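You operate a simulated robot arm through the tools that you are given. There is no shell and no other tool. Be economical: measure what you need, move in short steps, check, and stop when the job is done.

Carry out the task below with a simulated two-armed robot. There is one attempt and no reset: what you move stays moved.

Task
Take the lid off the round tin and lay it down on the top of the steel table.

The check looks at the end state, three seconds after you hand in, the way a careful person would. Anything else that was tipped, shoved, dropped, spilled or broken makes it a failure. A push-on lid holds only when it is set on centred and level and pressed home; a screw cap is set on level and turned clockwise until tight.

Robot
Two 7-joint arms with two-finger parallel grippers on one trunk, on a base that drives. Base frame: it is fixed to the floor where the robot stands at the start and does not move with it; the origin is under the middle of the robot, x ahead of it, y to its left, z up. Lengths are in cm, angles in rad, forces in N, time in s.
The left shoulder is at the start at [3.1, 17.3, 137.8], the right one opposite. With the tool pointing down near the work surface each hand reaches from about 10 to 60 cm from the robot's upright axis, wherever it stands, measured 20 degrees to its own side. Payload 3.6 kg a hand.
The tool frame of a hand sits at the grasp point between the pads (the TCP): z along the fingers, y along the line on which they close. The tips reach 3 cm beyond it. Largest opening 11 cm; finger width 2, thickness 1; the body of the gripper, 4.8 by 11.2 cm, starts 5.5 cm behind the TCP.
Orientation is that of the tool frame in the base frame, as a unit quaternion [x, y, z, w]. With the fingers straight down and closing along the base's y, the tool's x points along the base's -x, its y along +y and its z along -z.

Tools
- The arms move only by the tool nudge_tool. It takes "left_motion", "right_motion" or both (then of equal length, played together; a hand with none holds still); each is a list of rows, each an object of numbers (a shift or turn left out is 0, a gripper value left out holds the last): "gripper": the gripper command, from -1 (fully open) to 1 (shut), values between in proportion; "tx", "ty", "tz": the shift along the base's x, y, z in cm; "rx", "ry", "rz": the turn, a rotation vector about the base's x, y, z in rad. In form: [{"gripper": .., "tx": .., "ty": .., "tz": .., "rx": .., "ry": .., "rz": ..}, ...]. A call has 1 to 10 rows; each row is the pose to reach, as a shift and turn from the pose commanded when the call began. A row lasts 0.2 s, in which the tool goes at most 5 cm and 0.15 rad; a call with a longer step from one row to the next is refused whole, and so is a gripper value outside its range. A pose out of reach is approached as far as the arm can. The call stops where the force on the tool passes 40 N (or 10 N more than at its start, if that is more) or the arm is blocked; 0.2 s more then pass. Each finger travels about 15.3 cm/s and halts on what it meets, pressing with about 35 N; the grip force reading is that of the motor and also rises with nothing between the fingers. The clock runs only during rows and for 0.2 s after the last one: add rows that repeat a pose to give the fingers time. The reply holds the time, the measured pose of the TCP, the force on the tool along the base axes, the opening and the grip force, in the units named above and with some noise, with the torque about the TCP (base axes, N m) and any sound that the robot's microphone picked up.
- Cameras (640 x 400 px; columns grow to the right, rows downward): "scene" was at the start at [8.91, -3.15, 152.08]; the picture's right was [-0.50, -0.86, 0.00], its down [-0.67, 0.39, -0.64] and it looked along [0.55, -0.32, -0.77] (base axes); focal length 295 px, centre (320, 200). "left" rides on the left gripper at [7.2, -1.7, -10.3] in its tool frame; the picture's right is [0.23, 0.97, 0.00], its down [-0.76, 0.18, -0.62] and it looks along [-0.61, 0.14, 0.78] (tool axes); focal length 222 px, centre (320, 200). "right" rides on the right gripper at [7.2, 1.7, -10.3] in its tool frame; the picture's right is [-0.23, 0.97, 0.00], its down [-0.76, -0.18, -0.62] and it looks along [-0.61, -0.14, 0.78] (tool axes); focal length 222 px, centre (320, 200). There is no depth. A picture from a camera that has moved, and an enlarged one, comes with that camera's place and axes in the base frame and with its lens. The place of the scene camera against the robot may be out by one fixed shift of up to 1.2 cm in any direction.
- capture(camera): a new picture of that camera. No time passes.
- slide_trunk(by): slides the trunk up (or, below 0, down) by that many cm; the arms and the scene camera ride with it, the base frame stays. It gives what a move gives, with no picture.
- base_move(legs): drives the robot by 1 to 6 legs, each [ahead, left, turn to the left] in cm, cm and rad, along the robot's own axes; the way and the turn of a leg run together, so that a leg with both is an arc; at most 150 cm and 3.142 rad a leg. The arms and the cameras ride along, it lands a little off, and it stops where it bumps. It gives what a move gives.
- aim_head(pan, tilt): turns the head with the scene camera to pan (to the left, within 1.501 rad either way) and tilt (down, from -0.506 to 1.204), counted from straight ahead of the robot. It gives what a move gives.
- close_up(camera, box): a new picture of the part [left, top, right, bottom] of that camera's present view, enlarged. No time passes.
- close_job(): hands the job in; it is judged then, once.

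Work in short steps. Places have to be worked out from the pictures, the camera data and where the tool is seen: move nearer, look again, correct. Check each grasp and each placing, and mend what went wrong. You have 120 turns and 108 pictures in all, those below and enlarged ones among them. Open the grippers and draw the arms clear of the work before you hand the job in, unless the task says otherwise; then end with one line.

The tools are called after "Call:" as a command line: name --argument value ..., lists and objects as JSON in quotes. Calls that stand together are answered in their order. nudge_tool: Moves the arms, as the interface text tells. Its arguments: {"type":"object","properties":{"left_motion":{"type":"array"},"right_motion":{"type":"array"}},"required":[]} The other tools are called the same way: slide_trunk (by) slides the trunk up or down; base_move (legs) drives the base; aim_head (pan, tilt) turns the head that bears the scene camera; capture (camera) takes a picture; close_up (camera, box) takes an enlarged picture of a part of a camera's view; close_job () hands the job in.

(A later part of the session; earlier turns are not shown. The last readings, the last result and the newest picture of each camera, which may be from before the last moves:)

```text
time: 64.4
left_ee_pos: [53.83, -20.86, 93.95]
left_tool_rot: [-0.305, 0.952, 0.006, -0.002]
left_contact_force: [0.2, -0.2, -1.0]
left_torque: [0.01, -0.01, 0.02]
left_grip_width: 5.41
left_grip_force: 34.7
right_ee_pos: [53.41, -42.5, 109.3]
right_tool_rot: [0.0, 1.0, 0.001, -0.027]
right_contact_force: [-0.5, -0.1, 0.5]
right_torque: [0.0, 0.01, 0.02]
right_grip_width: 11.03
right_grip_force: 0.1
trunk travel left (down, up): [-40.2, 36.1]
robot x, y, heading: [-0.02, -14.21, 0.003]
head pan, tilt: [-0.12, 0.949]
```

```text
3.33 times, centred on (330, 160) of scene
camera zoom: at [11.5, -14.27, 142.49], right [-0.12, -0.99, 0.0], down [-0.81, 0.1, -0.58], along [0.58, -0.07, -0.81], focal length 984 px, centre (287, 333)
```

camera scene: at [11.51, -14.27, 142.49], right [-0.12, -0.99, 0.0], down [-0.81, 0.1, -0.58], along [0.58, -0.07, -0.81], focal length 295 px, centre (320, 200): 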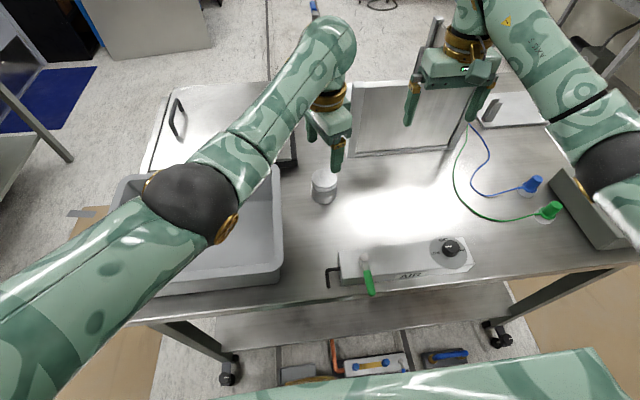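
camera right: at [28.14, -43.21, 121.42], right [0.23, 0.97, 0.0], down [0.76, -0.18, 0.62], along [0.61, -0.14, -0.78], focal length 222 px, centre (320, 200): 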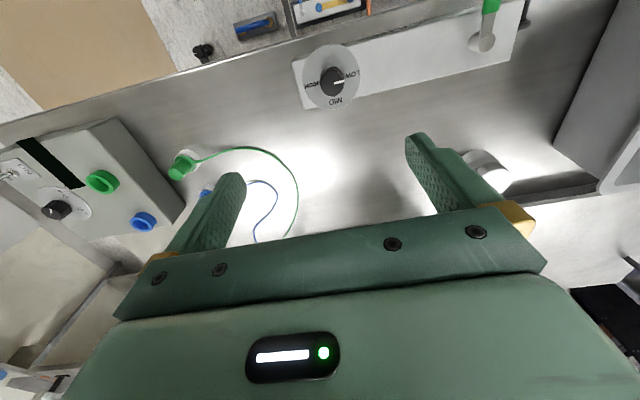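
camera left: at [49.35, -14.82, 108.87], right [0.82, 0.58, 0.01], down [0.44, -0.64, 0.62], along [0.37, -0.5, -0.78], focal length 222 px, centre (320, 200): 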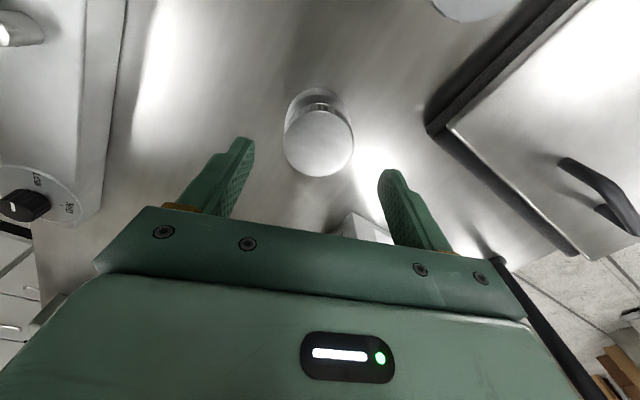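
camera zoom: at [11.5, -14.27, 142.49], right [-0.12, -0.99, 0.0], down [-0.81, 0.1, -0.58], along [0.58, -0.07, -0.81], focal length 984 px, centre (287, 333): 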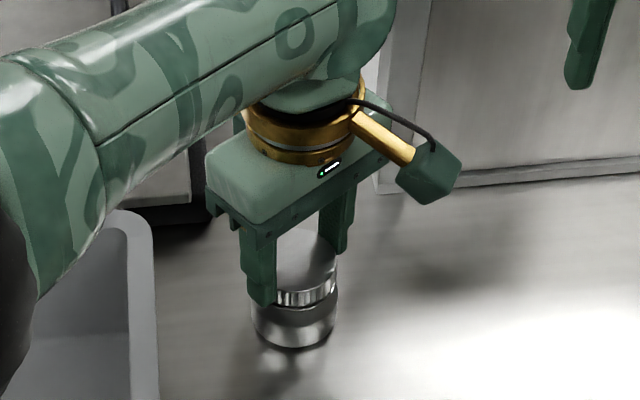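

No visible change in the lid-body gap. I lift gently by 0.8 cm to see whether the lid comes off or the tin follows.

Call:
nudge_tool --left_motion '[{"tz": 0.2}, {"tz": 0.4}, {"tz": 0.6}, {"tz": 0.8}, {"tz": 0.8}]'

Call:
close_up --camera "left" --box '[180, 80, 460, 255]'

Call:
close_up --camera "scene" --box '[260, 100, 400, 220]'

```text
time: 65.6
left_ee_pos: [53.81, -20.87, 94.81]
left_tool_rot: [-0.303, 0.953, 0.006, -0.002]
left_contact_force: [-1.0, 1.4, -0.9]
left_torque: [0.01, 0.0, 0.02]
left_grip_width: 5.4
left_grip_force: 34.8
right_ee_pos: [53.39, -42.61, 109.19]
right_tool_rot: [-0.001, 1.0, 0.001, -0.027]
right_contact_force: [0.2, 0.2, 0.1]
right_torque: [-0.01, -0.01, -0.02]
right_grip_width: 11.0
right_grip_force: 0.1
trunk travel left (down, up): [-40.2, 36.1]
robot x, y, heading: [-0.07, -13.83, -0.005]
head pan, tilt: [-0.12, 0.949]
```

```text
2.29 times, centred on (320, 168) of left
camera zoom: at [48.97, -26.63, 105.09], right [-0.75, 0.66, 0.01], down [0.52, 0.58, 0.62], along [0.41, 0.47, -0.78], focal length 508 px, centre (320, 274)
```

zoom: 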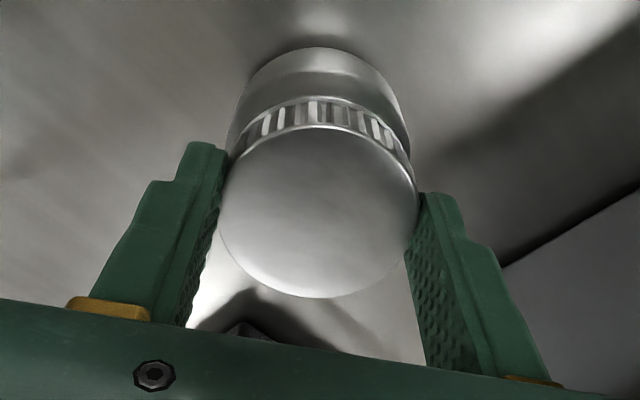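

```text
3.33 times, centred on (330, 160) of scene
camera zoom: at [11.5, -14.27, 142.49], right [-0.12, -0.99, 0.0], down [-0.81, 0.1, -0.58], along [0.58, -0.07, -0.81], focal length 984 px, centre (287, 333)
```

zoom: 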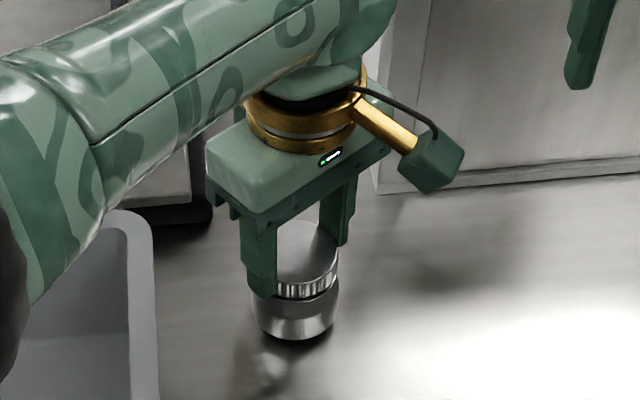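

The tin comes up with the lid, so it has to be held. I set it back down, keep the left hand on it, and meanwhile orient the right hand (yaw −90°) in free space so that it can come in horizontally from the right.

Call:
nudge_tool --left_motion '[{"tz": -0.3}, {"tz": -0.6}, {"tz": -0.8}, {"tz": -0.8}, {"tz": -0.8}, {"tz": -0.8}, {"tz": -0.8}, {"tz": -0.8}, {"tz": -0.8}, {"tz": -0.8}]' --right_motion '[{"rz": -0.14, "ty": -1}, {"rz": -0.28, "ty": -2}, {"rz": -0.42, "ty": -3}, {"rz": -0.56, "ty": -4}, {"rz": -0.7, "ty": -5}, {"rz": -0.84, "ty": -6}, {"rz": -0.98, "ty": -7}, {"rz": -1.12, "ty": -8}, {"rz": -1.26, "ty": -8}, {"rz": -1.4, "ty": -8}]'

Call:
capture --camera "scene"

```text
time: 67.8
left_ee_pos: [53.79, -20.84, 94.11]
left_tool_rot: [-0.303, 0.953, 0.005, -0.002]
left_contact_force: [0.2, -0.7, -1.2]
left_torque: [-0.02, 0.02, -0.01]
left_grip_width: 5.39
left_grip_force: 35.5
right_ee_pos: [55.88, -53.66, 104.1]
right_tool_rot: [0.644, 0.765, 0.017, -0.02]
right_contact_force: [0.5, 0.3, -0.8]
right_torque: [0.0, 0.01, -0.02]
right_grip_width: 10.99
right_grip_force: 0.0
right hand out of reach, approached as far as the arm can: row 7, 8, 9, 10
trunk travel left (down, up): [-40.2, 36.1]
robot x, y, heading: [-0.08, -14.23, -0.004]
head pan, tilt: [-0.12, 0.949]
```

```text
41 pictures are left
camera scene: at [11.56, -14.25, 142.49], right [-0.12, -0.99, 0.0], down [-0.81, 0.1, -0.58], along [0.58, -0.07, -0.81], focal length 295 px, centre (320, 200)
```

scene: 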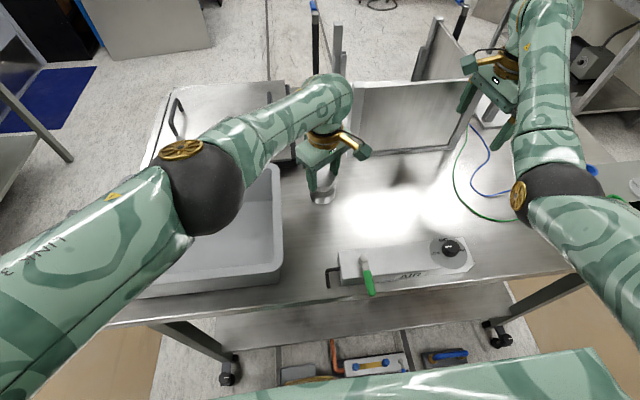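

The right elbow is in the inward posture and needs the same cross-over trick. The tin can be carried by its lid, so the plan is: later lift tin by the lid with the left hand and let the right hand grip the body in free air. Now I release the lid, and retract the left hand, keeping its elbow high.

Call:
nudge_tool --left_motion '[{"gripper": -0.55}, {"gripper": -0.55}, {"tz": 3}, {"tz": 7}, {"tz": 11, "rz": -0.12}, {"tz": 15, "rz": -0.24}, {"tz": 18, "ty": 2, "rz": -0.36}, {"tz": 20, "ty": 5, "tx": -1, "rz": -0.48}, {"tz": 21, "ty": 8, "tx": -2, "rz": -0.6}, {"tz": 21, "ty": 12, "tx": -4, "rz": -0.6}]'

Call:
slide_trunk --by 12

Call:
nudge_tool --left_motion '[{"ty": 3, "tx": -2}, {"ty": 6, "tx": -4}, {"ty": 9, "tx": -6}, {"ty": 12, "tx": -8}, {"ty": 15, "tx": -9}, {"ty": 17, "tx": -9}, {"ty": 17, "tx": -9}, {"ty": 17, "tx": -9}]' --right_motion '[{"rz": 0.14, "tz": 1}, {"rz": 0.28, "tz": 2, "ty": 2}, {"rz": 0.42, "tz": 3, "ty": 4}, {"rz": 0.56, "tz": 4, "ty": 6}, {"rz": 0.7, "tz": 5, "ty": 9}, {"rz": 0.84, "tz": 6, "ty": 12}, {"rz": 0.98, "tz": 6, "ty": 15}, {"rz": 1.12, "tz": 6, "ty": 18}]'

Call:
capture --camera "scene"

```text
time: 70.0
left_ee_pos: [49.64, -8.75, 115.1]
left_tool_rot: [-0.008, 1.0, 0.006, -0.001]
left_contact_force: [0.3, 1.2, -1.4]
left_torque: [-0.01, 0.0, 0.0]
left_grip_width: 8.53
left_grip_force: 0.0
right_ee_pos: [55.8, -53.55, 104.25]
right_tool_rot: [0.643, 0.765, 0.016, -0.02]
right_contact_force: [0.1, -0.1, 0.0]
right_torque: [-0.04, -0.03, -0.01]
right_grip_width: 11.0
right_grip_force: 0.1
trunk travel left (down, up): [-40.2, 36.1]
robot x, y, heading: [0.25, -14.13, 0.001]
head pan, tilt: [-0.12, 0.949]
```

```text
time: 71.5
left_ee_pos: [49.93, -8.81, 126.94]
left_tool_rot: [-0.009, 1.0, 0.006, -0.001]
left_contact_force: [-0.7, 0.4, 0.0]
left_torque: [0.0, 0.02, -0.01]
left_grip_width: 8.52
left_grip_force: 0.1
right_ee_pos: [55.81, -53.57, 116.18]
right_tool_rot: [0.644, 0.765, 0.018, -0.022]
right_contact_force: [-0.6, 0.4, 0.1]
right_torque: [-0.03, -0.02, -0.01]
right_grip_width: 10.97
right_grip_force: 0.1
trunk travel left (down, up): [-52.2, 24.1]
robot x, y, heading: [0.02, -14.21, 0.001]
head pan, tilt: [-0.12, 0.949]
```

```text
time: 73.3
left_ee_pos: [40.75, 8.21, 127.04]
left_tool_rot: [-0.008, 1.0, 0.007, -0.001]
left_contact_force: [-0.5, -0.7, 0.7]
left_torque: [-0.02, -0.01, 0.01]
left_grip_width: 8.52
left_grip_force: 0.1
right_ee_pos: [55.76, -35.53, 122.21]
right_tool_rot: [0.137, 0.99, 0.003, -0.027]
right_contact_force: [0.4, 0.2, 0.4]
right_torque: [0.0, 0.0, -0.02]
right_grip_width: 10.96
right_grip_force: 0.1
trunk travel left (down, up): [-52.2, 24.1]
robot x, y, heading: [0.24, -14.42, 0.004]
head pan, tilt: [-0.12, 0.949]
```

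```text
40 pictures are left
camera scene: at [9.15, -14.14, 154.57], right [-0.12, -0.99, 0.0], down [-0.81, 0.1, -0.58], along [0.58, -0.07, -0.81], focal length 295 px, centre (320, 200)
```

scene: 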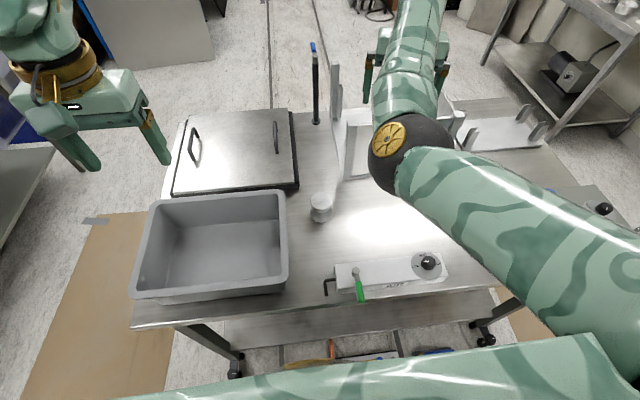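

Right elbow is still inward. I carry the right hand further across to y≈−8 to flip it out, as it worked with the left.

Call:
nudge_tool --right_motion '[{"ty": 3, "rz": 0.03}, {"ty": 6, "rz": 0.06}, {"ty": 9, "rz": 0.1}, {"ty": 12, "rz": 0.14}, {"ty": 15, "rz": 0.18}, {"ty": 18, "rz": 0.22}, {"ty": 21, "rz": 0.26}, {"ty": 24, "rz": 0.28}, {"ty": 26, "rz": 0.28}]' --left_motion '[{"ty": 2}, {"ty": 4}, {"ty": 6}, {"ty": 8}, {"ty": 10}, {"ty": 10}, {"ty": 10}, {"ty": 10}, {"ty": 10}]'

Call:
capture --camera "scene"

```text
time: 75.3
left_ee_pos: [40.85, 18.14, 127.09]
left_tool_rot: [-0.009, 1.0, 0.006, 0.0]
left_contact_force: [0.0, -0.7, 0.5]
left_torque: [0.01, 0.0, 0.02]
left_grip_width: 8.52
left_grip_force: 0.1
right_ee_pos: [55.55, -10.97, 122.05]
right_tool_rot: [0.001, 1.0, 0.0, -0.025]
right_contact_force: [0.0, 0.1, 0.4]
right_torque: [0.0, 0.04, -0.01]
right_grip_width: 11.01
right_grip_force: 0.0
right hand out of reach, approached as far as the arm can: row 2, 3, 4, 9
trunk travel left (down, up): [-52.2, 24.1]
robot x, y, heading: [0.09, -13.82, -0.0]
head pan, tilt: [-0.12, 0.949]
```

```text
39 pictures are left
camera scene: at [9.16, -14.26, 154.57], right [-0.12, -0.99, 0.0], down [-0.81, 0.1, -0.58], along [0.58, -0.07, -0.81], focal length 295 px, centre (320, 200)
```

scene: 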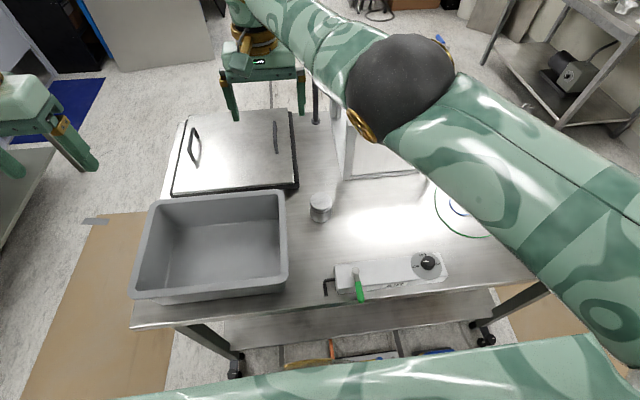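

It flipped. I retract the right hand to about (40,−32,115), elbow out.

Call:
nudge_tool --right_motion '[{"tx": -2, "ty": -1, "ry": 0.02}, {"tx": -4, "ty": -3, "ry": 0.05}, {"tx": -6, "ty": -5, "tz": -1, "ry": 0.05}, {"tx": -8, "ty": -8, "tz": -3, "ry": 0.05}, {"tx": -10, "ty": -11, "tz": -5, "ry": 0.05}, {"tx": -12, "ty": -14, "tz": -7, "ry": 0.05}, {"tx": -14, "ty": -17, "tz": -7, "ry": 0.05}, {"tx": -15, "ty": -20, "tz": -7, "ry": 0.05}, {"tx": -15, "ty": -21, "tz": -7, "ry": 0.05}]'

Call:
capture --camera "scene"

```text
time: 77.3
left_ee_pos: [40.76, 18.17, 126.95]
left_tool_rot: [-0.009, 1.0, 0.006, -0.001]
left_contact_force: [-0.6, 0.2, -0.1]
left_torque: [-0.01, -0.01, 0.0]
left_grip_width: 8.53
left_grip_force: 0.1
right_ee_pos: [41.14, -31.69, 113.29]
right_tool_rot: [-0.001, 0.999, 0.0, -0.05]
right_contact_force: [0.3, 0.1, 0.1]
right_torque: [0.0, -0.01, -0.01]
right_grip_width: 11.01
right_grip_force: 0.0
right hand out of reach, approached as far as the arm can: row 7, 8, 9
trunk travel left (down, up): [-52.2, 24.1]
robot x, y, heading: [0.12, -14.09, -0.003]
head pan, tilt: [-0.12, 0.949]
```

```text
38 pictures are left
camera scene: at [9.15, -14.21, 154.57], right [-0.12, -0.99, 0.0], down [-0.81, 0.1, -0.58], along [0.58, -0.07, -0.81], focal length 295 px, centre (320, 200)
```

scene: 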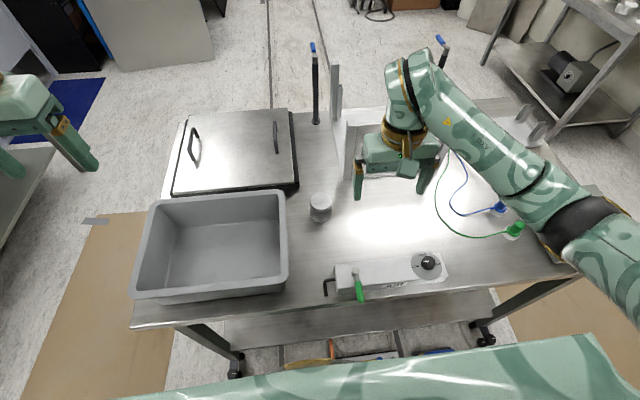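

Right arm is in a good posture. I now yaw it +0.78 and then pitch it toward horizontal, pointing diagonally forward-left.

Call:
nudge_tool --right_motion '[{"rz": 0.13}, {"rz": 0.26}, {"rz": 0.39}, {"rz": 0.52}, {"rz": 0.65}, {"rz": 0.785}]'

Call:
nudge_tool --right_motion '[{"rx": 0.1, "ry": -0.1}, {"rx": 0.2, "ry": -0.2}, {"rx": 0.3, "ry": -0.3}, {"rx": 0.4, "ry": -0.4}, {"rx": 0.5, "ry": -0.5}, {"rx": 0.6, "ry": -0.6}, {"rx": 0.7, "ry": -0.7}, {"rx": 0.8, "ry": -0.8}, {"rx": 0.9, "ry": -0.9}, {"rx": 1.0, "ry": -1.0}]'

Call:
capture --camera "scene"

```text
time: 78.7
left_ee_pos: [40.7, 18.17, 127.03]
left_tool_rot: [-0.009, 1.0, 0.006, 0.001]
left_contact_force: [0.4, 0.6, -0.1]
left_torque: [0.03, -0.01, 0.04]
left_grip_width: 8.54
left_grip_force: 0.0
right_ee_pos: [41.08, -31.79, 113.25]
right_tool_rot: [-0.385, 0.922, -0.019, -0.049]
right_contact_force: [0.0, 0.2, 0.5]
right_torque: [0.0, 0.01, 0.0]
right_grip_width: 10.98
right_grip_force: 0.1
trunk travel left (down, up): [-52.2, 24.1]
robot x, y, heading: [0.1, -14.14, -0.003]
head pan, tilt: [-0.12, 0.949]
```

```text
time: 80.1
left_ee_pos: [40.9, 17.92, 127.11]
left_tool_rot: [-0.009, 1.0, 0.007, 0.0]
left_contact_force: [-0.4, 0.0, 0.4]
left_torque: [0.03, 0.02, -0.02]
left_grip_width: 8.56
left_grip_force: 0.1
right_ee_pos: [41.1, -39.68, 112.58]
right_tool_rot: [-0.375, 0.877, 0.036, 0.298]
right_contact_force: [-0.3, -0.2, -2.0]
right_torque: [0.0, -0.03, 0.02]
right_grip_width: 11.0
right_grip_force: 0.0
trunk travel left (down, up): [-52.2, 24.1]
robot x, y, heading: [0.12, -13.91, -0.002]
head pan, tilt: [-0.12, 0.949]
stopped in row 7 (right hand): the arm was blocked; the commanded pose is now the measured one
```

```text
37 pictures are left
camera scene: at [9.13, -14.42, 154.57], right [-0.12, -0.99, 0.0], down [-0.81, 0.1, -0.58], along [0.58, -0.07, -0.81], focal length 295 px, centre (320, 200)
```

scene: 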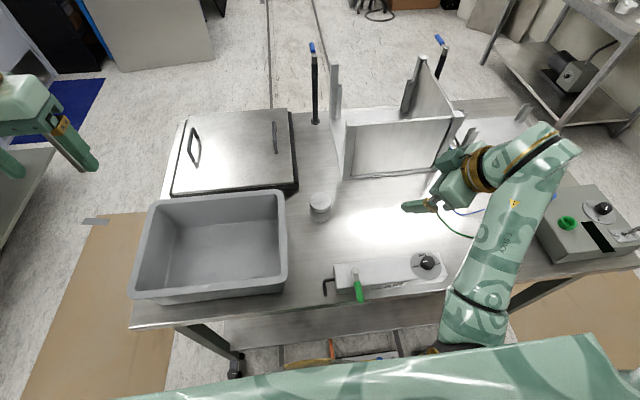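

The elbow tucked into the torso. I extend the hand forward first, then continue the pitch.

Call:
nudge_tool --right_motion '[{"tx": 2, "ty": 0.5}, {"tx": 4, "ty": 1}, {"tx": 6, "ty": 1.5}, {"tx": 8, "ty": 2}, {"tx": 9, "ty": 2.5, "rx": 0.1, "ry": -0.1}, {"tx": 10, "ty": 3, "rx": 0.2, "ry": -0.2}, {"tx": 10, "ty": 3, "rx": 0.3, "ry": -0.3}, {"tx": 10, "ty": 3, "rx": 0.4, "ry": -0.4}, {"tx": 10, "ty": 3, "rx": 0.5, "ry": -0.5}, {"tx": 10, "ty": 3, "rx": 0.55, "ry": -0.55}]'

Call:
capture --camera "scene"

```text
time: 81.6
left_ee_pos: [40.77, 18.18, 127.01]
left_tool_rot: [-0.008, 1.0, 0.006, -0.002]
left_contact_force: [0.4, 0.1, -0.1]
left_torque: [0.02, -0.01, 0.01]
left_grip_width: 8.53
left_grip_force: 0.0
right_ee_pos: [51.45, -42.86, 113.21]
right_tool_rot: [-0.346, 0.847, 0.02, 0.402]
right_contact_force: [0.6, -0.2, -0.3]
right_torque: [0.03, 0.04, -0.02]
right_grip_width: 10.98
right_grip_force: 0.0
right hand out of reach, approached as far as the arm can: row 7
trunk travel left (down, up): [-52.2, 24.1]
robot x, y, heading: [-0.07, -14.04, 0.002]
head pan, tilt: [-0.12, 0.949]
stopped in row 7 (right hand): the arm was blocked; the commanded pose is now the measured one
```

```text
36 pictures are left
camera scene: at [9.18, -14.25, 154.57], right [-0.12, -0.99, 0.0], down [-0.81, 0.1, -0.58], along [0.58, -0.07, -0.81], focal length 295 px, centre (320, 200)
```

scene: 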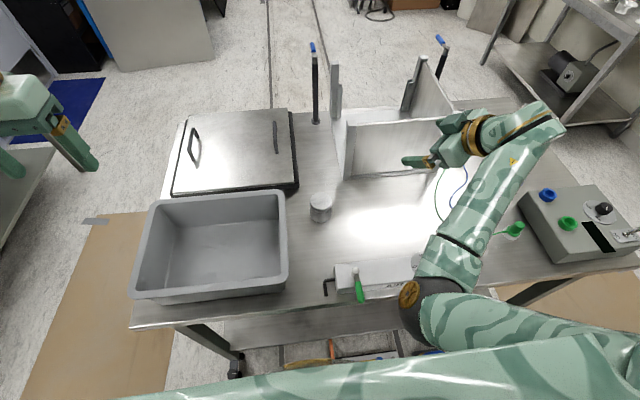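

The pitch is ~42° below horizontal. Keeping the wrist in place while pitching (raising the TCP and moving forward) should avoid the block.

Call:
nudge_tool --right_motion '[{"tz": 2, "tx": 1}, {"tz": 3.5, "tx": 1.7, "ty": 0.3, "rx": 0.045, "ry": -0.09}, {"tz": 5, "tx": 2.4, "ty": 0.6, "rx": 0.09, "ry": -0.18}, {"tz": 6.5, "tx": 3, "ty": 1, "rx": 0.135, "ry": -0.27}, {"tz": 8, "tx": 3.6, "ty": 1.3, "rx": 0.18, "ry": -0.36}, {"tz": 9.5, "tx": 4.2, "ty": 1.6, "rx": 0.225, "ry": -0.45}, {"tz": 11, "tx": 4.6, "ty": 2, "rx": 0.27, "ry": -0.54}]'

Call:
capture --camera "scene"

```text
time: 83.2
left_ee_pos: [40.75, 18.05, 127.14]
left_tool_rot: [-0.009, 1.0, 0.007, -0.001]
left_contact_force: [-0.1, 0.8, -0.2]
left_torque: [-0.01, 0.01, 0.01]
left_grip_width: 8.52
left_grip_force: 0.0
right_ee_pos: [56.87, -45.98, 125.47]
right_tool_rot: [-0.285, 0.699, 0.046, 0.654]
right_contact_force: [-0.1, -0.1, 0.1]
right_torque: [-0.02, -0.03, 0.0]
right_grip_width: 10.99
right_grip_force: 0.0
right hand out of reach, approached as far as the arm can: row 5, 6, 7
trunk travel left (down, up): [-52.2, 24.1]
robot x, y, heading: [-0.3, -14.28, -0.003]
head pan, tilt: [-0.12, 0.949]
```

```text
35 pictures are left
camera scene: at [9.17, -14.32, 154.57], right [-0.12, -0.99, 0.0], down [-0.81, 0.1, -0.58], along [0.58, -0.07, -0.81], focal length 295 px, centre (320, 200)
```

scene: 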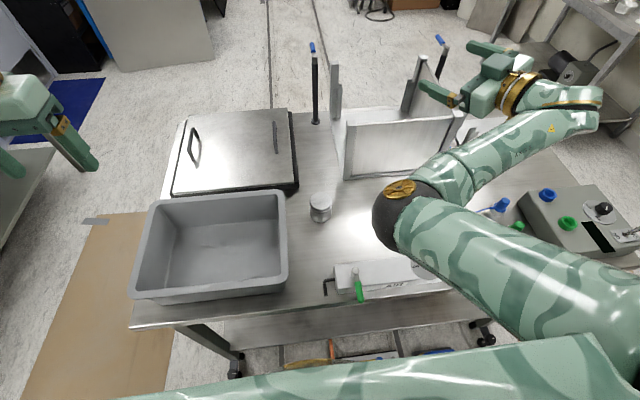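

The right hand is now nearly horizontal (8° down, heading 26° left) with an 18° roll error. I correct the roll and bring it inward to about (56,−32,120).

Call:
nudge_tool --right_motion '[{"rx": 0.07, "ry": 0.035, "rz": -0.011, "ty": 1}, {"rx": 0.14, "ry": 0.07, "rz": -0.022, "ty": 3}, {"rx": 0.21, "ry": 0.105, "rz": -0.033, "ty": 5}, {"rx": 0.281, "ry": 0.139, "rz": -0.044, "ty": 7}, {"rx": 0.281, "ry": 0.139, "rz": -0.044, "ty": 9, "tz": -1}, {"rx": 0.281, "ry": 0.139, "rz": -0.044, "ty": 11, "tz": -3}, {"rx": 0.281, "ry": 0.139, "rz": -0.044, "ty": 13, "tz": -5}, {"rx": 0.281, "ry": 0.139, "rz": -0.044, "ty": 14, "tz": -6}]'

Call:
capture --camera "scene"

```text
time: 85.0
left_ee_pos: [40.75, 18.19, 126.94]
left_tool_rot: [-0.009, 1.0, 0.006, -0.001]
left_contact_force: [-0.8, -1.4, 0.4]
left_torque: [0.02, -0.01, -0.02]
left_grip_width: 8.54
left_grip_force: 0.1
right_ee_pos: [60.92, -44.9, 122.66]
right_tool_rot: [-0.172, 0.736, 0.147, 0.638]
right_contact_force: [-0.2, -0.3, -0.9]
right_torque: [0.03, 0.0, -0.01]
right_grip_width: 11.0
right_grip_force: 0.0
right hand out of reach, approached as far as the arm can: row 1, 2, 3, 4, 5, 6, 7, 8
trunk travel left (down, up): [-52.2, 24.1]
robot x, y, heading: [-0.01, -14.07, -0.0]
head pan, tilt: [-0.12, 0.949]
```

```text
34 pictures are left
camera scene: at [9.22, -14.22, 154.57], right [-0.12, -0.99, 0.0], down [-0.81, 0.1, -0.58], along [0.58, -0.07, -0.81], focal length 295 px, centre (320, 200)
```

scene: 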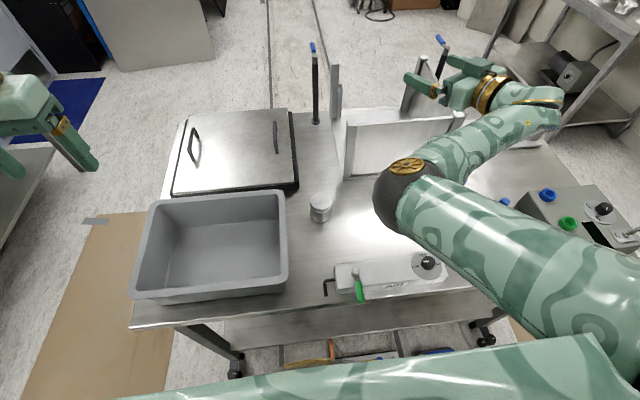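

Joint limits block this posture. I understand it better now: pitch must be done with the wrist kept well forward, elbow out, and fingers pointing to +y. I unwind the right hand to straight down first.

Call:
nudge_tool --right_motion '[{"rx": -0.032, "ry": 0.14, "rz": -0.038, "tx": -1}, {"rx": -0.065, "ry": 0.28, "rz": -0.076, "tx": -2, "tz": -0.5}, {"rx": -0.097, "ry": 0.42, "rz": -0.113, "tx": -3, "tz": -1}, {"rx": -0.129, "ry": 0.56, "rz": -0.151, "tx": -4, "tz": -1.5}, {"rx": -0.161, "ry": 0.7, "rz": -0.189, "tx": -5, "tz": -2, "ty": 1}, {"rx": -0.194, "ry": 0.84, "rz": -0.227, "tx": -5, "tz": -2, "ty": 3}, {"rx": -0.226, "ry": 0.98, "rz": -0.265, "tx": -5, "tz": -2, "ty": 5}, {"rx": -0.258, "ry": 1.12, "rz": -0.302, "tx": -5, "tz": -2, "ty": 7}, {"rx": -0.29, "ry": 1.26, "rz": -0.34, "tx": -5, "tz": -2, "ty": 9}, {"rx": -0.323, "ry": 1.402, "rz": -0.378, "tx": -5, "tz": -2, "ty": 12}]'

Call:
nudge_tool --right_motion '[{"ty": 3}, {"ty": 6}, {"ty": 9}, {"ty": 12}, {"ty": 15}, {"ty": 18}, {"ty": 21}, {"ty": 23}]'

Call:
capture --camera "scene"

```text
time: 87.2
left_ee_pos: [40.83, 18.19, 126.92]
left_tool_rot: [-0.009, 1.0, 0.006, -0.002]
left_contact_force: [0.3, -0.4, 0.7]
left_torque: [-0.01, -0.02, -0.01]
left_grip_width: 8.54
left_grip_force: 0.2
right_ee_pos: [55.74, -32.67, 120.74]
right_tool_rot: [0.001, 1.0, -0.005, -0.001]
right_contact_force: [0.6, 0.9, 0.0]
right_torque: [-0.03, 0.02, 0.01]
right_grip_width: 11.01
right_grip_force: 0.2
trunk travel left (down, up): [-52.2, 24.1]
robot x, y, heading: [0.14, -14.13, -0.0]
head pan, tilt: [-0.12, 0.949]
```

```text
time: 89.0
left_ee_pos: [40.73, 18.26, 127.05]
left_tool_rot: [-0.008, 1.0, 0.006, 0.0]
left_contact_force: [-0.2, 0.2, 0.6]
left_torque: [0.0, 0.01, 0.02]
left_grip_width: 8.54
left_grip_force: 0.1
right_ee_pos: [55.76, -9.96, 120.73]
right_tool_rot: [0.002, 1.0, -0.004, 0.002]
right_contact_force: [-0.3, -0.4, -0.3]
right_torque: [-0.03, 0.0, 0.01]
right_grip_width: 11.0
right_grip_force: 0.1
trunk travel left (down, up): [-52.2, 24.1]
robot x, y, heading: [0.42, -14.12, -0.003]
head pan, tilt: [-0.12, 0.949]
```

```text
33 pictures are left
camera scene: at [9.12, -14.15, 154.57], right [-0.12, -0.99, 0.0], down [-0.81, 0.1, -0.58], along [0.58, -0.07, -0.81], focal length 295 px, centre (320, 200)
```

scene: 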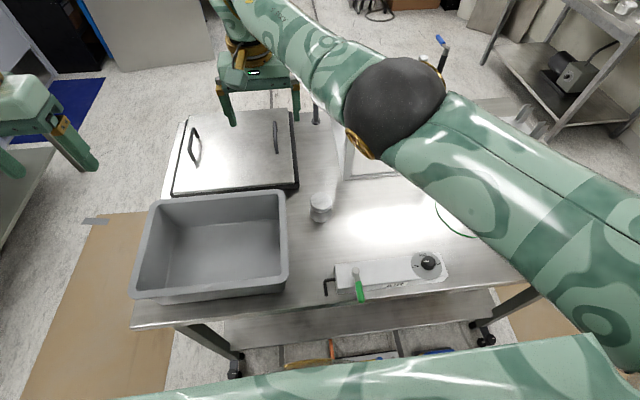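

Elbow is out and the forearm points left, so straightening the wrist here should bring the fingers horizontal toward +y. I yaw +1.22, then pitch about the axis perpendicular to the heading.

Call:
nudge_tool --right_motion '[{"rz": 0.14}, {"rz": 0.28}, {"rz": 0.42}, {"rz": 0.56}, {"rz": 0.7}, {"rz": 0.84}, {"rz": 0.98}, {"rz": 1.12}, {"rz": 1.22}]'

Call:
nudge_tool --right_motion '[{"rx": 0.13, "ry": -0.05, "tz": 1}, {"rx": 0.26, "ry": -0.1, "tz": 2}, {"rx": 0.39, "ry": -0.15, "tz": 3}, {"rx": 0.52, "ry": -0.2, "tz": 3}, {"rx": 0.65, "ry": -0.25, "tz": 3}, {"rx": 0.78, "ry": -0.3, "tz": 3}, {"rx": 0.91, "ry": -0.35, "tz": 3}, {"rx": 1.04, "ry": -0.4, "tz": 3}, {"rx": 1.17, "ry": -0.45, "tz": 3}, {"rx": 1.3, "ry": -0.5, "tz": 3}]'

Call:
capture --camera "scene"

```text
time: 91.0
left_ee_pos: [40.87, 18.26, 127.1]
left_tool_rot: [-0.009, 1.0, 0.007, -0.001]
left_contact_force: [-0.4, -0.3, -0.1]
left_torque: [0.02, 0.01, 0.03]
left_grip_width: 8.53
left_grip_force: 0.0
right_ee_pos: [55.77, -9.89, 120.78]
right_tool_rot: [-0.574, 0.819, -0.002, 0.002]
right_contact_force: [0.7, 0.1, 0.1]
right_torque: [0.0, 0.04, -0.03]
right_grip_width: 10.99
right_grip_force: 0.0
trunk travel left (down, up): [-52.2, 24.1]
robot x, y, heading: [0.03, -14.23, 0.006]
head pan, tilt: [-0.12, 0.949]
```

```text
time: 93.2
left_ee_pos: [41.08, 18.09, 127.01]
left_tool_rot: [-0.009, 1.0, 0.007, -0.002]
left_contact_force: [0.2, 0.6, -0.4]
left_torque: [0.04, 0.06, -0.02]
left_grip_width: 8.56
left_grip_force: 0.1
right_ee_pos: [60.39, -23.16, 122.36]
right_tool_rot: [-0.447, 0.634, 0.357, 0.52]
right_contact_force: [0.6, 0.1, -1.5]
right_torque: [0.04, -0.05, 0.02]
right_grip_width: 10.99
right_grip_force: 0.0
right hand out of reach, approached as far as the arm can: row 7, 8, 9, 10
trunk travel left (down, up): [-52.2, 24.1]
robot x, y, heading: [-0.12, -14.11, -0.001]
head pan, tilt: [-0.12, 0.949]
```

```text
32 pictures are left
camera scene: at [9.45, -14.32, 154.55], right [-0.12, -0.99, 0.0], down [-0.81, 0.1, -0.58], along [0.58, -0.07, -0.81], focal length 295 px, centre (320, 200)
```

scene: 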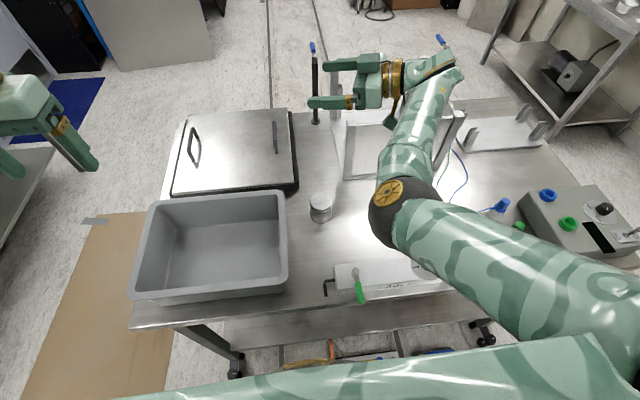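

Excellent: right hand is nearly horizontal, pointing to +y, closing axis level, at (60.4,−23.2,122.4). I try to bring it 4 cm nearer and a bit lower.

Call:
nudge_tool --right_motion '[{"tx": -1, "tz": -1}, {"tx": -2, "tz": -2}, {"tx": -3, "tz": -3}, {"tx": -4, "tz": -4}, {"tx": -4, "tz": -5}, {"tx": -4, "tz": -6}]'

```text
time: 94.6
left_ee_pos: [40.65, 18.16, 127.1]
left_tool_rot: [-0.009, 1.0, 0.006, -0.001]
left_contact_force: [-0.5, -0.9, 0.3]
left_torque: [0.05, 0.04, -0.02]
left_grip_width: 8.54
left_grip_force: 0.1
right_ee_pos: [57.16, -25.45, 116.81]
right_tool_rot: [-0.437, 0.63, 0.358, 0.533]
right_contact_force: [0.4, -0.4, 0.5]
right_torque: [-0.02, -0.01, -0.03]
right_grip_width: 11.0
right_grip_force: 0.3
right hand out of reach, approached as far as the arm can: row 1, 2, 3, 4, 5, 6
trunk travel left (down, up): [-52.2, 24.1]
robot x, y, heading: [0.24, -14.11, 0.004]
head pan, tilt: [-0.12, 0.949]
```

Now (57.2,−25.5,116.8). To fetch the tin, the trunk must drop 12 cm, so I first back the right hand off to y≈−38 and higher, staying above the sheet-metal box (top ≈108).

Call:
nudge_tool --right_motion '[{"ty": -2, "tz": 1.5, "gripper": -0.3}, {"ty": -4, "tz": 3}, {"ty": -6, "tz": 4.5}, {"ty": -8, "tz": 6}, {"ty": -10, "tz": 7}, {"ty": -12, "tz": 8}, {"ty": -13, "tz": 9}]'

Call:
capture --camera "scene"

```text
time: 96.2
left_ee_pos: [40.73, 18.08, 126.95]
left_tool_rot: [-0.008, 1.0, 0.006, 0.001]
left_contact_force: [-0.5, 0.8, -0.8]
left_torque: [0.02, 0.02, 0.0]
left_grip_width: 8.53
left_grip_force: 0.1
right_ee_pos: [57.07, -38.36, 126.03]
right_tool_rot: [-0.438, 0.63, 0.357, 0.533]
right_contact_force: [0.5, -0.8, 0.5]
right_torque: [0.0, -0.03, 0.0]
right_grip_width: 7.17
right_grip_force: 0.1
trunk travel left (down, up): [-52.2, 24.1]
robot x, y, heading: [0.08, -14.1, 0.006]
head pan, tilt: [-0.12, 0.949]
```

```text
31 pictures are left
camera scene: at [9.14, -14.24, 154.57], right [-0.12, -0.99, 0.0], down [-0.81, 0.1, -0.58], along [0.58, -0.07, -0.81], focal length 295 px, centre (320, 200)
```

scene: 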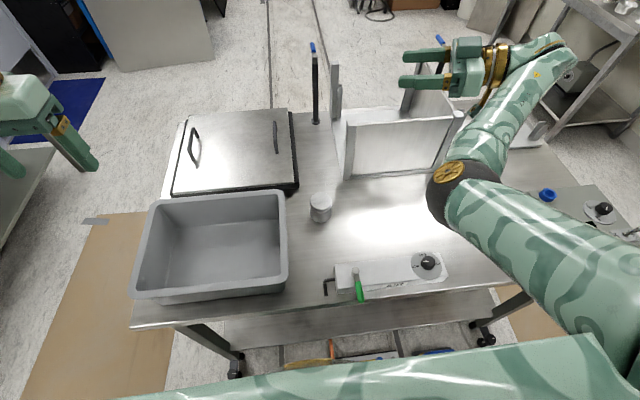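

Right hand is well clear. Now the left hand goes back over the tin with yaw −1.2, then the trunk lowers by 11.

Call:
nudge_tool --left_motion '[{"tx": 1, "ty": -4, "tz": -1, "rz": -0.12}, {"tx": 2, "ty": -8, "tz": -2, "rz": -0.24}, {"tx": 3, "ty": -12, "tz": -3, "rz": -0.36}, {"tx": 4, "ty": -16, "tz": -4, "rz": -0.48}, {"tx": 5, "ty": -20, "tz": -5, "rz": -0.6}, {"tx": 7, "ty": -24, "tz": -6, "rz": -0.72}, {"tx": 9, "ty": -28, "tz": -7, "rz": -0.84}, {"tx": 11, "ty": -32, "tz": -8, "rz": -0.96}, {"tx": 12, "ty": -36, "tz": -8, "rz": -1.08}, {"tx": 13, "ty": -39, "tz": -8, "rz": -1.2}]'

Call:
slide_trunk --by -11

Call:
capture --camera "scene"

Call:
capture --camera "left"

```text
time: 98.4
left_ee_pos: [53.69, -21.15, 118.87]
left_tool_rot: [0.559, 0.829, 0.007, 0.002]
left_contact_force: [0.5, 0.1, 0.4]
left_torque: [0.03, -0.01, 0.02]
left_grip_width: 8.55
left_grip_force: 0.1
right_ee_pos: [57.13, -38.7, 126.0]
right_tool_rot: [-0.437, 0.629, 0.358, 0.534]
right_contact_force: [0.4, -0.5, -0.6]
right_torque: [0.01, -0.04, 0.02]
right_grip_width: 7.15
right_grip_force: 0.0
trunk travel left (down, up): [-52.2, 24.1]
robot x, y, heading: [-0.07, -14.4, 0.003]
head pan, tilt: [-0.12, 0.949]
```

```text
time: 99.8
left_ee_pos: [53.76, -20.92, 107.95]
left_tool_rot: [0.557, 0.831, 0.006, 0.003]
left_contact_force: [-0.5, -0.9, 0.4]
left_torque: [-0.01, -0.01, 0.0]
left_grip_width: 8.52
left_grip_force: 0.0
right_ee_pos: [57.01, -38.36, 115.09]
right_tool_rot: [-0.437, 0.63, 0.357, 0.534]
right_contact_force: [0.4, -0.5, -0.5]
right_torque: [-0.03, -0.03, 0.0]
right_grip_width: 7.18
right_grip_force: 0.1
trunk travel left (down, up): [-41.2, 35.1]
robot x, y, heading: [0.05, -14.29, -0.002]
head pan, tilt: [-0.12, 0.949]
```

```text
30 pictures are left
camera scene: at [11.18, -14.27, 143.52], right [-0.12, -0.99, 0.0], down [-0.81, 0.1, -0.58], along [0.58, -0.07, -0.81], focal length 295 px, centre (320, 200)
```

scene: 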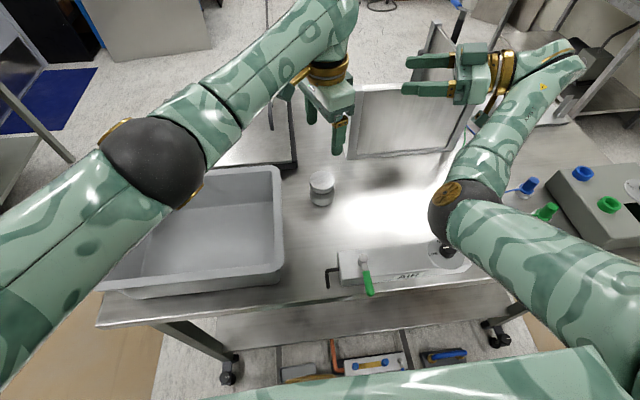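

```text
29 pictures are left
camera left: at [49.33, -14.92, 118.41], right [0.82, 0.58, 0.01], down [0.45, -0.64, 0.63], along [0.37, -0.5, -0.78], focal length 222 px, centre (320, 200)
```

left: 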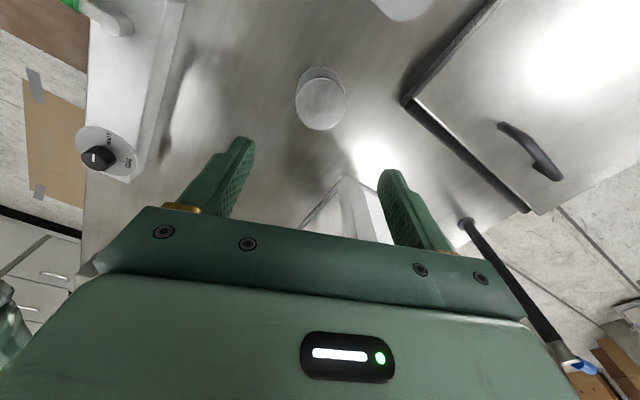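

Tin at about (53.7,−20.6). I descend with a +0.25 y correction to grip height, then check.

Call:
nudge_tool --left_motion '[{"tz": -4, "ty": 0.25}, {"tz": -8, "ty": 0.25}, {"tz": -11, "ty": 0.25}, {"tz": -13, "ty": 0.25}, {"tz": -13.9, "ty": 0.25}, {"tz": -13.9, "ty": 0.25}]'

Call:
close_up --camera "left" --box '[180, 80, 460, 255]'

```text
time: 101.2
left_ee_pos: [53.36, -21.37, 94.66]
left_tool_rot: [0.567, 0.824, 0.002, 0.003]
left_contact_force: [-0.1, 0.7, -0.1]
left_torque: [0.02, 0.04, -0.02]
left_grip_width: 8.56
left_grip_force: 0.1
left hand out of reach, approached as far as the arm can: row 5
right_ee_pos: [57.17, -38.36, 114.9]
right_tool_rot: [-0.437, 0.63, 0.357, 0.533]
right_contact_force: [0.7, 0.3, -0.4]
right_torque: [0.02, 0.01, -0.01]
right_grip_width: 7.15
right_grip_force: 0.0
trunk travel left (down, up): [-41.2, 35.1]
robot x, y, heading: [0.14, -14.24, -0.001]
head pan, tilt: [-0.12, 0.949]
```

```text
2.29 times, centred on (320, 168) of left
camera zoom: at [49.1, -15.17, 104.96], right [0.83, 0.56, 0.01], down [0.44, -0.65, 0.63], along [0.35, -0.52, -0.78], focal length 508 px, centre (320, 274)
```

zoom: 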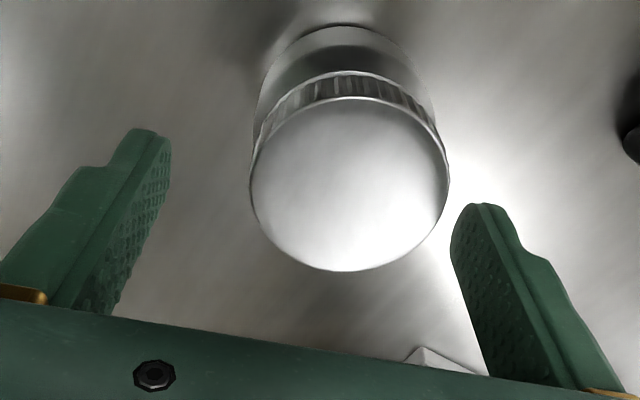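

Slightly short of reach (0.8 cm off). I go up 2 cm, lower the trunk by 2, and correct toward (53.65,−20.6).

Call:
nudge_tool --left_motion '[{"tz": 1, "tx": 0.1, "ty": 0.4}, {"tz": 2, "tx": 0.3, "ty": 0.8}, {"tz": 2, "tx": 0.3, "ty": 0.8}]'

Call:
slide_trunk --by -2

Call:
nudge_tool --left_motion '[{"tz": -0.3}, {"tz": -0.6}, {"tz": -0.6}]'

Call:
close_up --camera "left" --box '[180, 80, 460, 255]'

```text
time: 102.0
left_ee_pos: [54.06, -19.82, 96.06]
left_tool_rot: [0.558, 0.83, 0.006, 0.003]
left_contact_force: [0.0, -0.3, -0.3]
left_torque: [-0.01, 0.0, -0.02]
left_grip_width: 8.52
left_grip_force: 0.1
right_ee_pos: [57.15, -38.43, 114.91]
right_tool_rot: [-0.438, 0.63, 0.358, 0.533]
right_contact_force: [0.6, 0.4, 0.2]
right_torque: [-0.01, -0.02, -0.03]
right_grip_width: 7.14
right_grip_force: 0.1
trunk travel left (down, up): [-41.2, 35.1]
robot x, y, heading: [0.04, -13.94, 0.001]
head pan, tilt: [-0.12, 0.949]
```

```text
time: 102.7
left_ee_pos: [54.13, -19.88, 94.17]
left_tool_rot: [0.557, 0.83, 0.006, 0.004]
left_contact_force: [-0.1, 0.0, 0.7]
left_torque: [0.0, 0.03, -0.01]
left_grip_width: 8.52
left_grip_force: 0.1
right_ee_pos: [56.89, -38.49, 112.94]
right_tool_rot: [-0.437, 0.63, 0.357, 0.534]
right_contact_force: [-0.7, 0.0, -0.5]
right_torque: [0.01, 0.03, -0.03]
right_grip_width: 7.17
right_grip_force: 0.0
trunk travel left (down, up): [-39.2, 37.1]
robot x, y, heading: [0.18, -13.71, -0.001]
head pan, tilt: [-0.12, 0.949]
```

```text
time: 103.5
left_ee_pos: [53.96, -19.82, 93.59]
left_tool_rot: [0.558, 0.83, 0.005, 0.003]
left_contact_force: [-0.1, 0.4, 0.3]
left_torque: [-0.02, 0.01, 0.02]
left_grip_width: 8.55
left_grip_force: 0.1
right_ee_pos: [57.23, -38.42, 112.96]
right_tool_rot: [-0.438, 0.63, 0.358, 0.532]
right_contact_force: [-0.4, 0.1, 0.0]
right_torque: [0.0, 0.01, 0.01]
right_grip_width: 7.16
right_grip_force: 0.2
trunk travel left (down, up): [-39.2, 37.1]
robot x, y, heading: [-0.07, -14.46, -0.001]
head pan, tilt: [-0.12, 0.949]
```

```text
2.29 times, centred on (320, 168) of left
camera zoom: at [49.67, -13.85, 103.85], right [0.82, 0.58, 0.01], down [0.45, -0.64, 0.62], along [0.37, -0.5, -0.78], focal length 508 px, centre (320, 274)
```

zoom: 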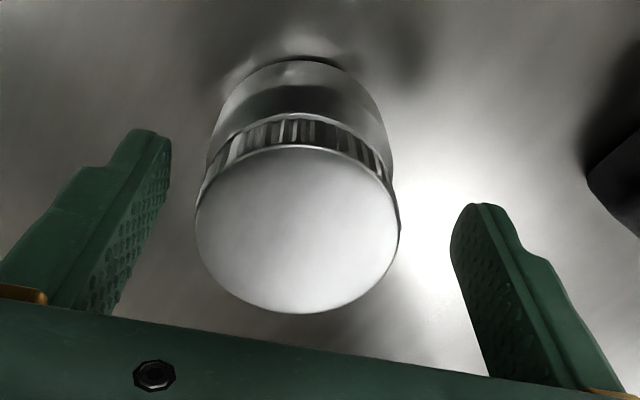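

Lid centre at (53.7,−20.5); I shift by (−0.25,−0.65,+0.2) and close.

Call:
nudge_tool --left_motion '[{"tx": -0.25, "ty": -0.65, "tz": 0.3}, {"tx": -0.25, "ty": -0.65, "tz": 0.3}, {"tx": -0.25, "ty": -0.65, "tz": 0.3, "gripper": 0}, {"tx": -0.25, "ty": -0.65, "tz": 0.3, "gripper": 0.6}, {"tx": -0.25, "ty": -0.65, "tz": 0.3}, {"tx": -0.25, "ty": -0.65, "tz": 0.3}]'

Call:
close_up --camera "left" --box '[180, 80, 460, 255]'

```text
time: 104.8
left_ee_pos: [53.87, -20.5, 93.88]
left_tool_rot: [0.557, 0.83, 0.005, 0.004]
left_contact_force: [0.3, -0.5, 1.5]
left_torque: [-0.01, -0.02, 0.01]
left_grip_width: 5.41
left_grip_force: 35.5
right_ee_pos: [57.14, -38.44, 112.97]
right_tool_rot: [-0.437, 0.63, 0.358, 0.534]
right_contact_force: [-0.6, 0.3, -0.4]
right_torque: [-0.01, -0.01, 0.0]
right_grip_width: 7.16
right_grip_force: 0.1
trunk travel left (down, up): [-39.2, 37.1]
robot x, y, heading: [-0.15, -13.89, -0.001]
head pan, tilt: [-0.12, 0.949]
```

```text
2.29 times, centred on (320, 168) of left
camera zoom: at [49.4, -14.51, 104.16], right [0.82, 0.58, 0.01], down [0.45, -0.64, 0.62], along [0.37, -0.5, -0.78], focal length 508 px, centre (320, 274)
```

zoom: 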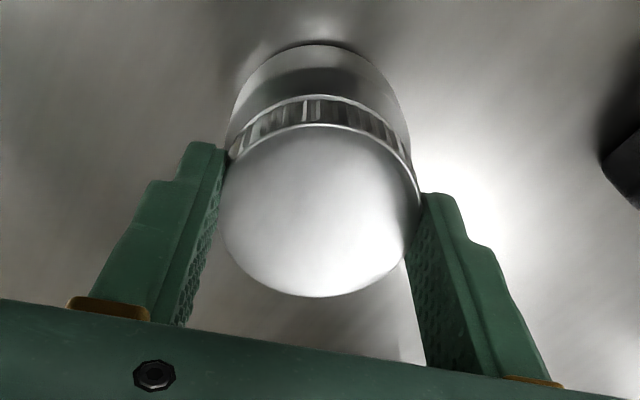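

The lid is firmly gripped. I lift the tin 18 cm (nothing else near), then raise the trunk 12 cm so that the meeting is above the sheet-metal box.

Call:
nudge_tool --left_motion '[{"tz": 1}, {"tz": 3}, {"tz": 5}, {"tz": 7}, {"tz": 9}, {"tz": 11}, {"tz": 13}, {"tz": 15}, {"tz": 17}, {"tz": 18}]'

Call:
slide_trunk --by 12

Call:
nudge_tool --left_motion '[{"tx": 0.8, "ty": -0.8}, {"tx": 1.6, "ty": -1.6}, {"tx": 2.4, "ty": -2.4}, {"tx": 3.2, "ty": -3.2}, {"tx": 4, "ty": -4}, {"tx": 4, "ty": -4}]' --right_motion '[{"tz": -1, "gripper": -0.8}, {"tz": -2.5}, {"tz": -4}, {"tz": -5.5}, {"tz": -7}, {"tz": -7}]'

Call:
capture --camera "scene"

Call:
capture --camera "right"

```text
time: 107.0
left_ee_pos: [53.95, -20.52, 111.84]
left_tool_rot: [0.557, 0.83, 0.006, 0.003]
left_contact_force: [0.4, -0.5, -0.9]
left_torque: [0.0, -0.02, -0.01]
left_grip_width: 5.4
left_grip_force: 34.8
right_ee_pos: [57.04, -38.51, 112.9]
right_tool_rot: [-0.437, 0.63, 0.358, 0.533]
right_contact_force: [0.2, -0.9, 0.6]
right_torque: [-0.01, -0.03, 0.01]
right_grip_width: 7.16
right_grip_force: 0.2
trunk travel left (down, up): [-39.2, 37.1]
robot x, y, heading: [0.26, -13.93, -0.0]
head pan, tilt: [-0.12, 0.949]
```

```text
time: 108.5
left_ee_pos: [53.83, -20.55, 123.89]
left_tool_rot: [0.557, 0.83, 0.005, 0.003]
left_contact_force: [0.2, -0.7, -0.9]
left_torque: [-0.01, 0.0, 0.02]
left_grip_width: 5.4
left_grip_force: 35.0
right_ee_pos: [57.23, -38.45, 124.9]
right_tool_rot: [-0.437, 0.63, 0.358, 0.533]
right_contact_force: [-0.1, 0.2, -0.4]
right_torque: [0.01, -0.02, 0.01]
right_grip_width: 7.15
right_grip_force: 0.0
trunk travel left (down, up): [-51.2, 25.1]
robot x, y, heading: [0.03, -14.24, -0.003]
head pan, tilt: [-0.12, 0.949]
```

```text
time: 110.0
left_ee_pos: [53.75, -20.43, 123.84]
left_tool_rot: [0.558, 0.83, 0.005, 0.004]
left_contact_force: [0.8, 0.1, -0.4]
left_torque: [0.02, -0.02, 0.02]
left_grip_width: 5.44
left_grip_force: 34.9
left hand out of reach, approached as far as the arm can: row 1, 2, 3, 4, 5, 6
right_ee_pos: [57.15, -38.32, 117.9]
right_tool_rot: [-0.438, 0.629, 0.358, 0.533]
right_contact_force: [0.1, -0.1, -0.2]
right_torque: [-0.03, 0.01, -0.02]
right_grip_width: 9.9
right_grip_force: 0.1
trunk travel left (down, up): [-51.2, 25.1]
robot x, y, heading: [-0.08, -14.09, -0.003]
head pan, tilt: [-0.12, 0.949]
```

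```text
25 pictures are left
camera scene: at [9.29, -14.26, 153.57], right [-0.12, -0.99, 0.0], down [-0.81, 0.1, -0.58], along [0.58, -0.07, -0.81], focal length 295 px, centre (320, 200)
```

scene: 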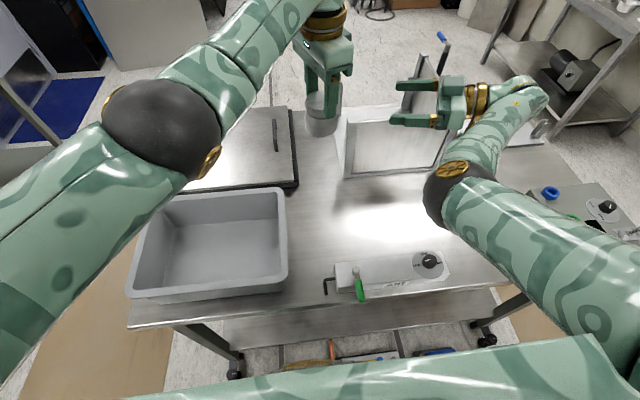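

```text
24 pictures are left
camera right: at [51.5, -48.47, 112.65], right [-0.9, 0.39, 0.21], down [-0.02, -0.51, 0.86], along [0.44, 0.77, 0.46], focal length 222 px, centre (320, 200)
```

right: 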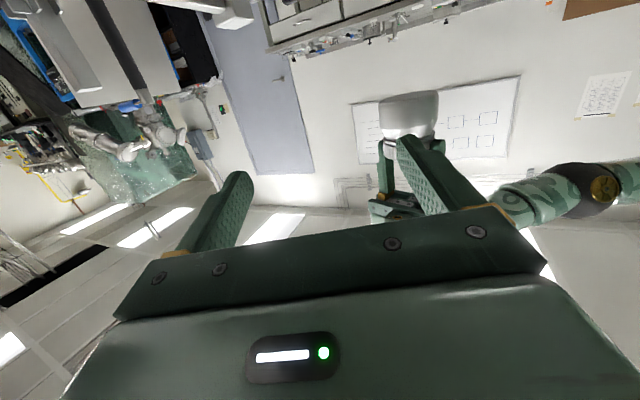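

The left arm is at its reach limit here, so the right hand has to come to a nearer spot. I try bringing the right hand to (49,−34), in line for an approach to the tin along its heading.

Call:
nudge_tool --right_motion '[{"tx": -1.5, "ty": 0.5}, {"tx": -3, "ty": 1.2}, {"tx": -4.5, "ty": 2}, {"tx": -6, "ty": 2.7}, {"tx": -7.5, "ty": 3.4}, {"tx": -8.3, "ty": 4}, {"tx": -8.3, "ty": 4}]' --left_motion '[{"tz": 0}, {"tz": 0}, {"tz": 0}, {"tz": 0}, {"tz": 0}, {"tz": 0}, {"tz": 0}]'

```text
time: 111.5
left_ee_pos: [53.87, -20.4, 123.82]
left_tool_rot: [0.557, 0.83, 0.005, 0.002]
left_contact_force: [0.6, 0.9, -1.5]
left_torque: [-0.01, 0.0, -0.01]
left_grip_width: 5.44
left_grip_force: 34.9
right_ee_pos: [48.82, -34.44, 118.01]
right_tool_rot: [-0.438, 0.63, 0.358, 0.533]
right_contact_force: [0.2, -0.1, 0.3]
right_torque: [-0.02, 0.0, -0.01]
right_grip_width: 9.88
right_grip_force: 0.1
trunk travel left (down, up): [-51.2, 25.1]
robot x, y, heading: [0.0, -14.07, -0.001]
head pan, tilt: [-0.12, 0.949]
```

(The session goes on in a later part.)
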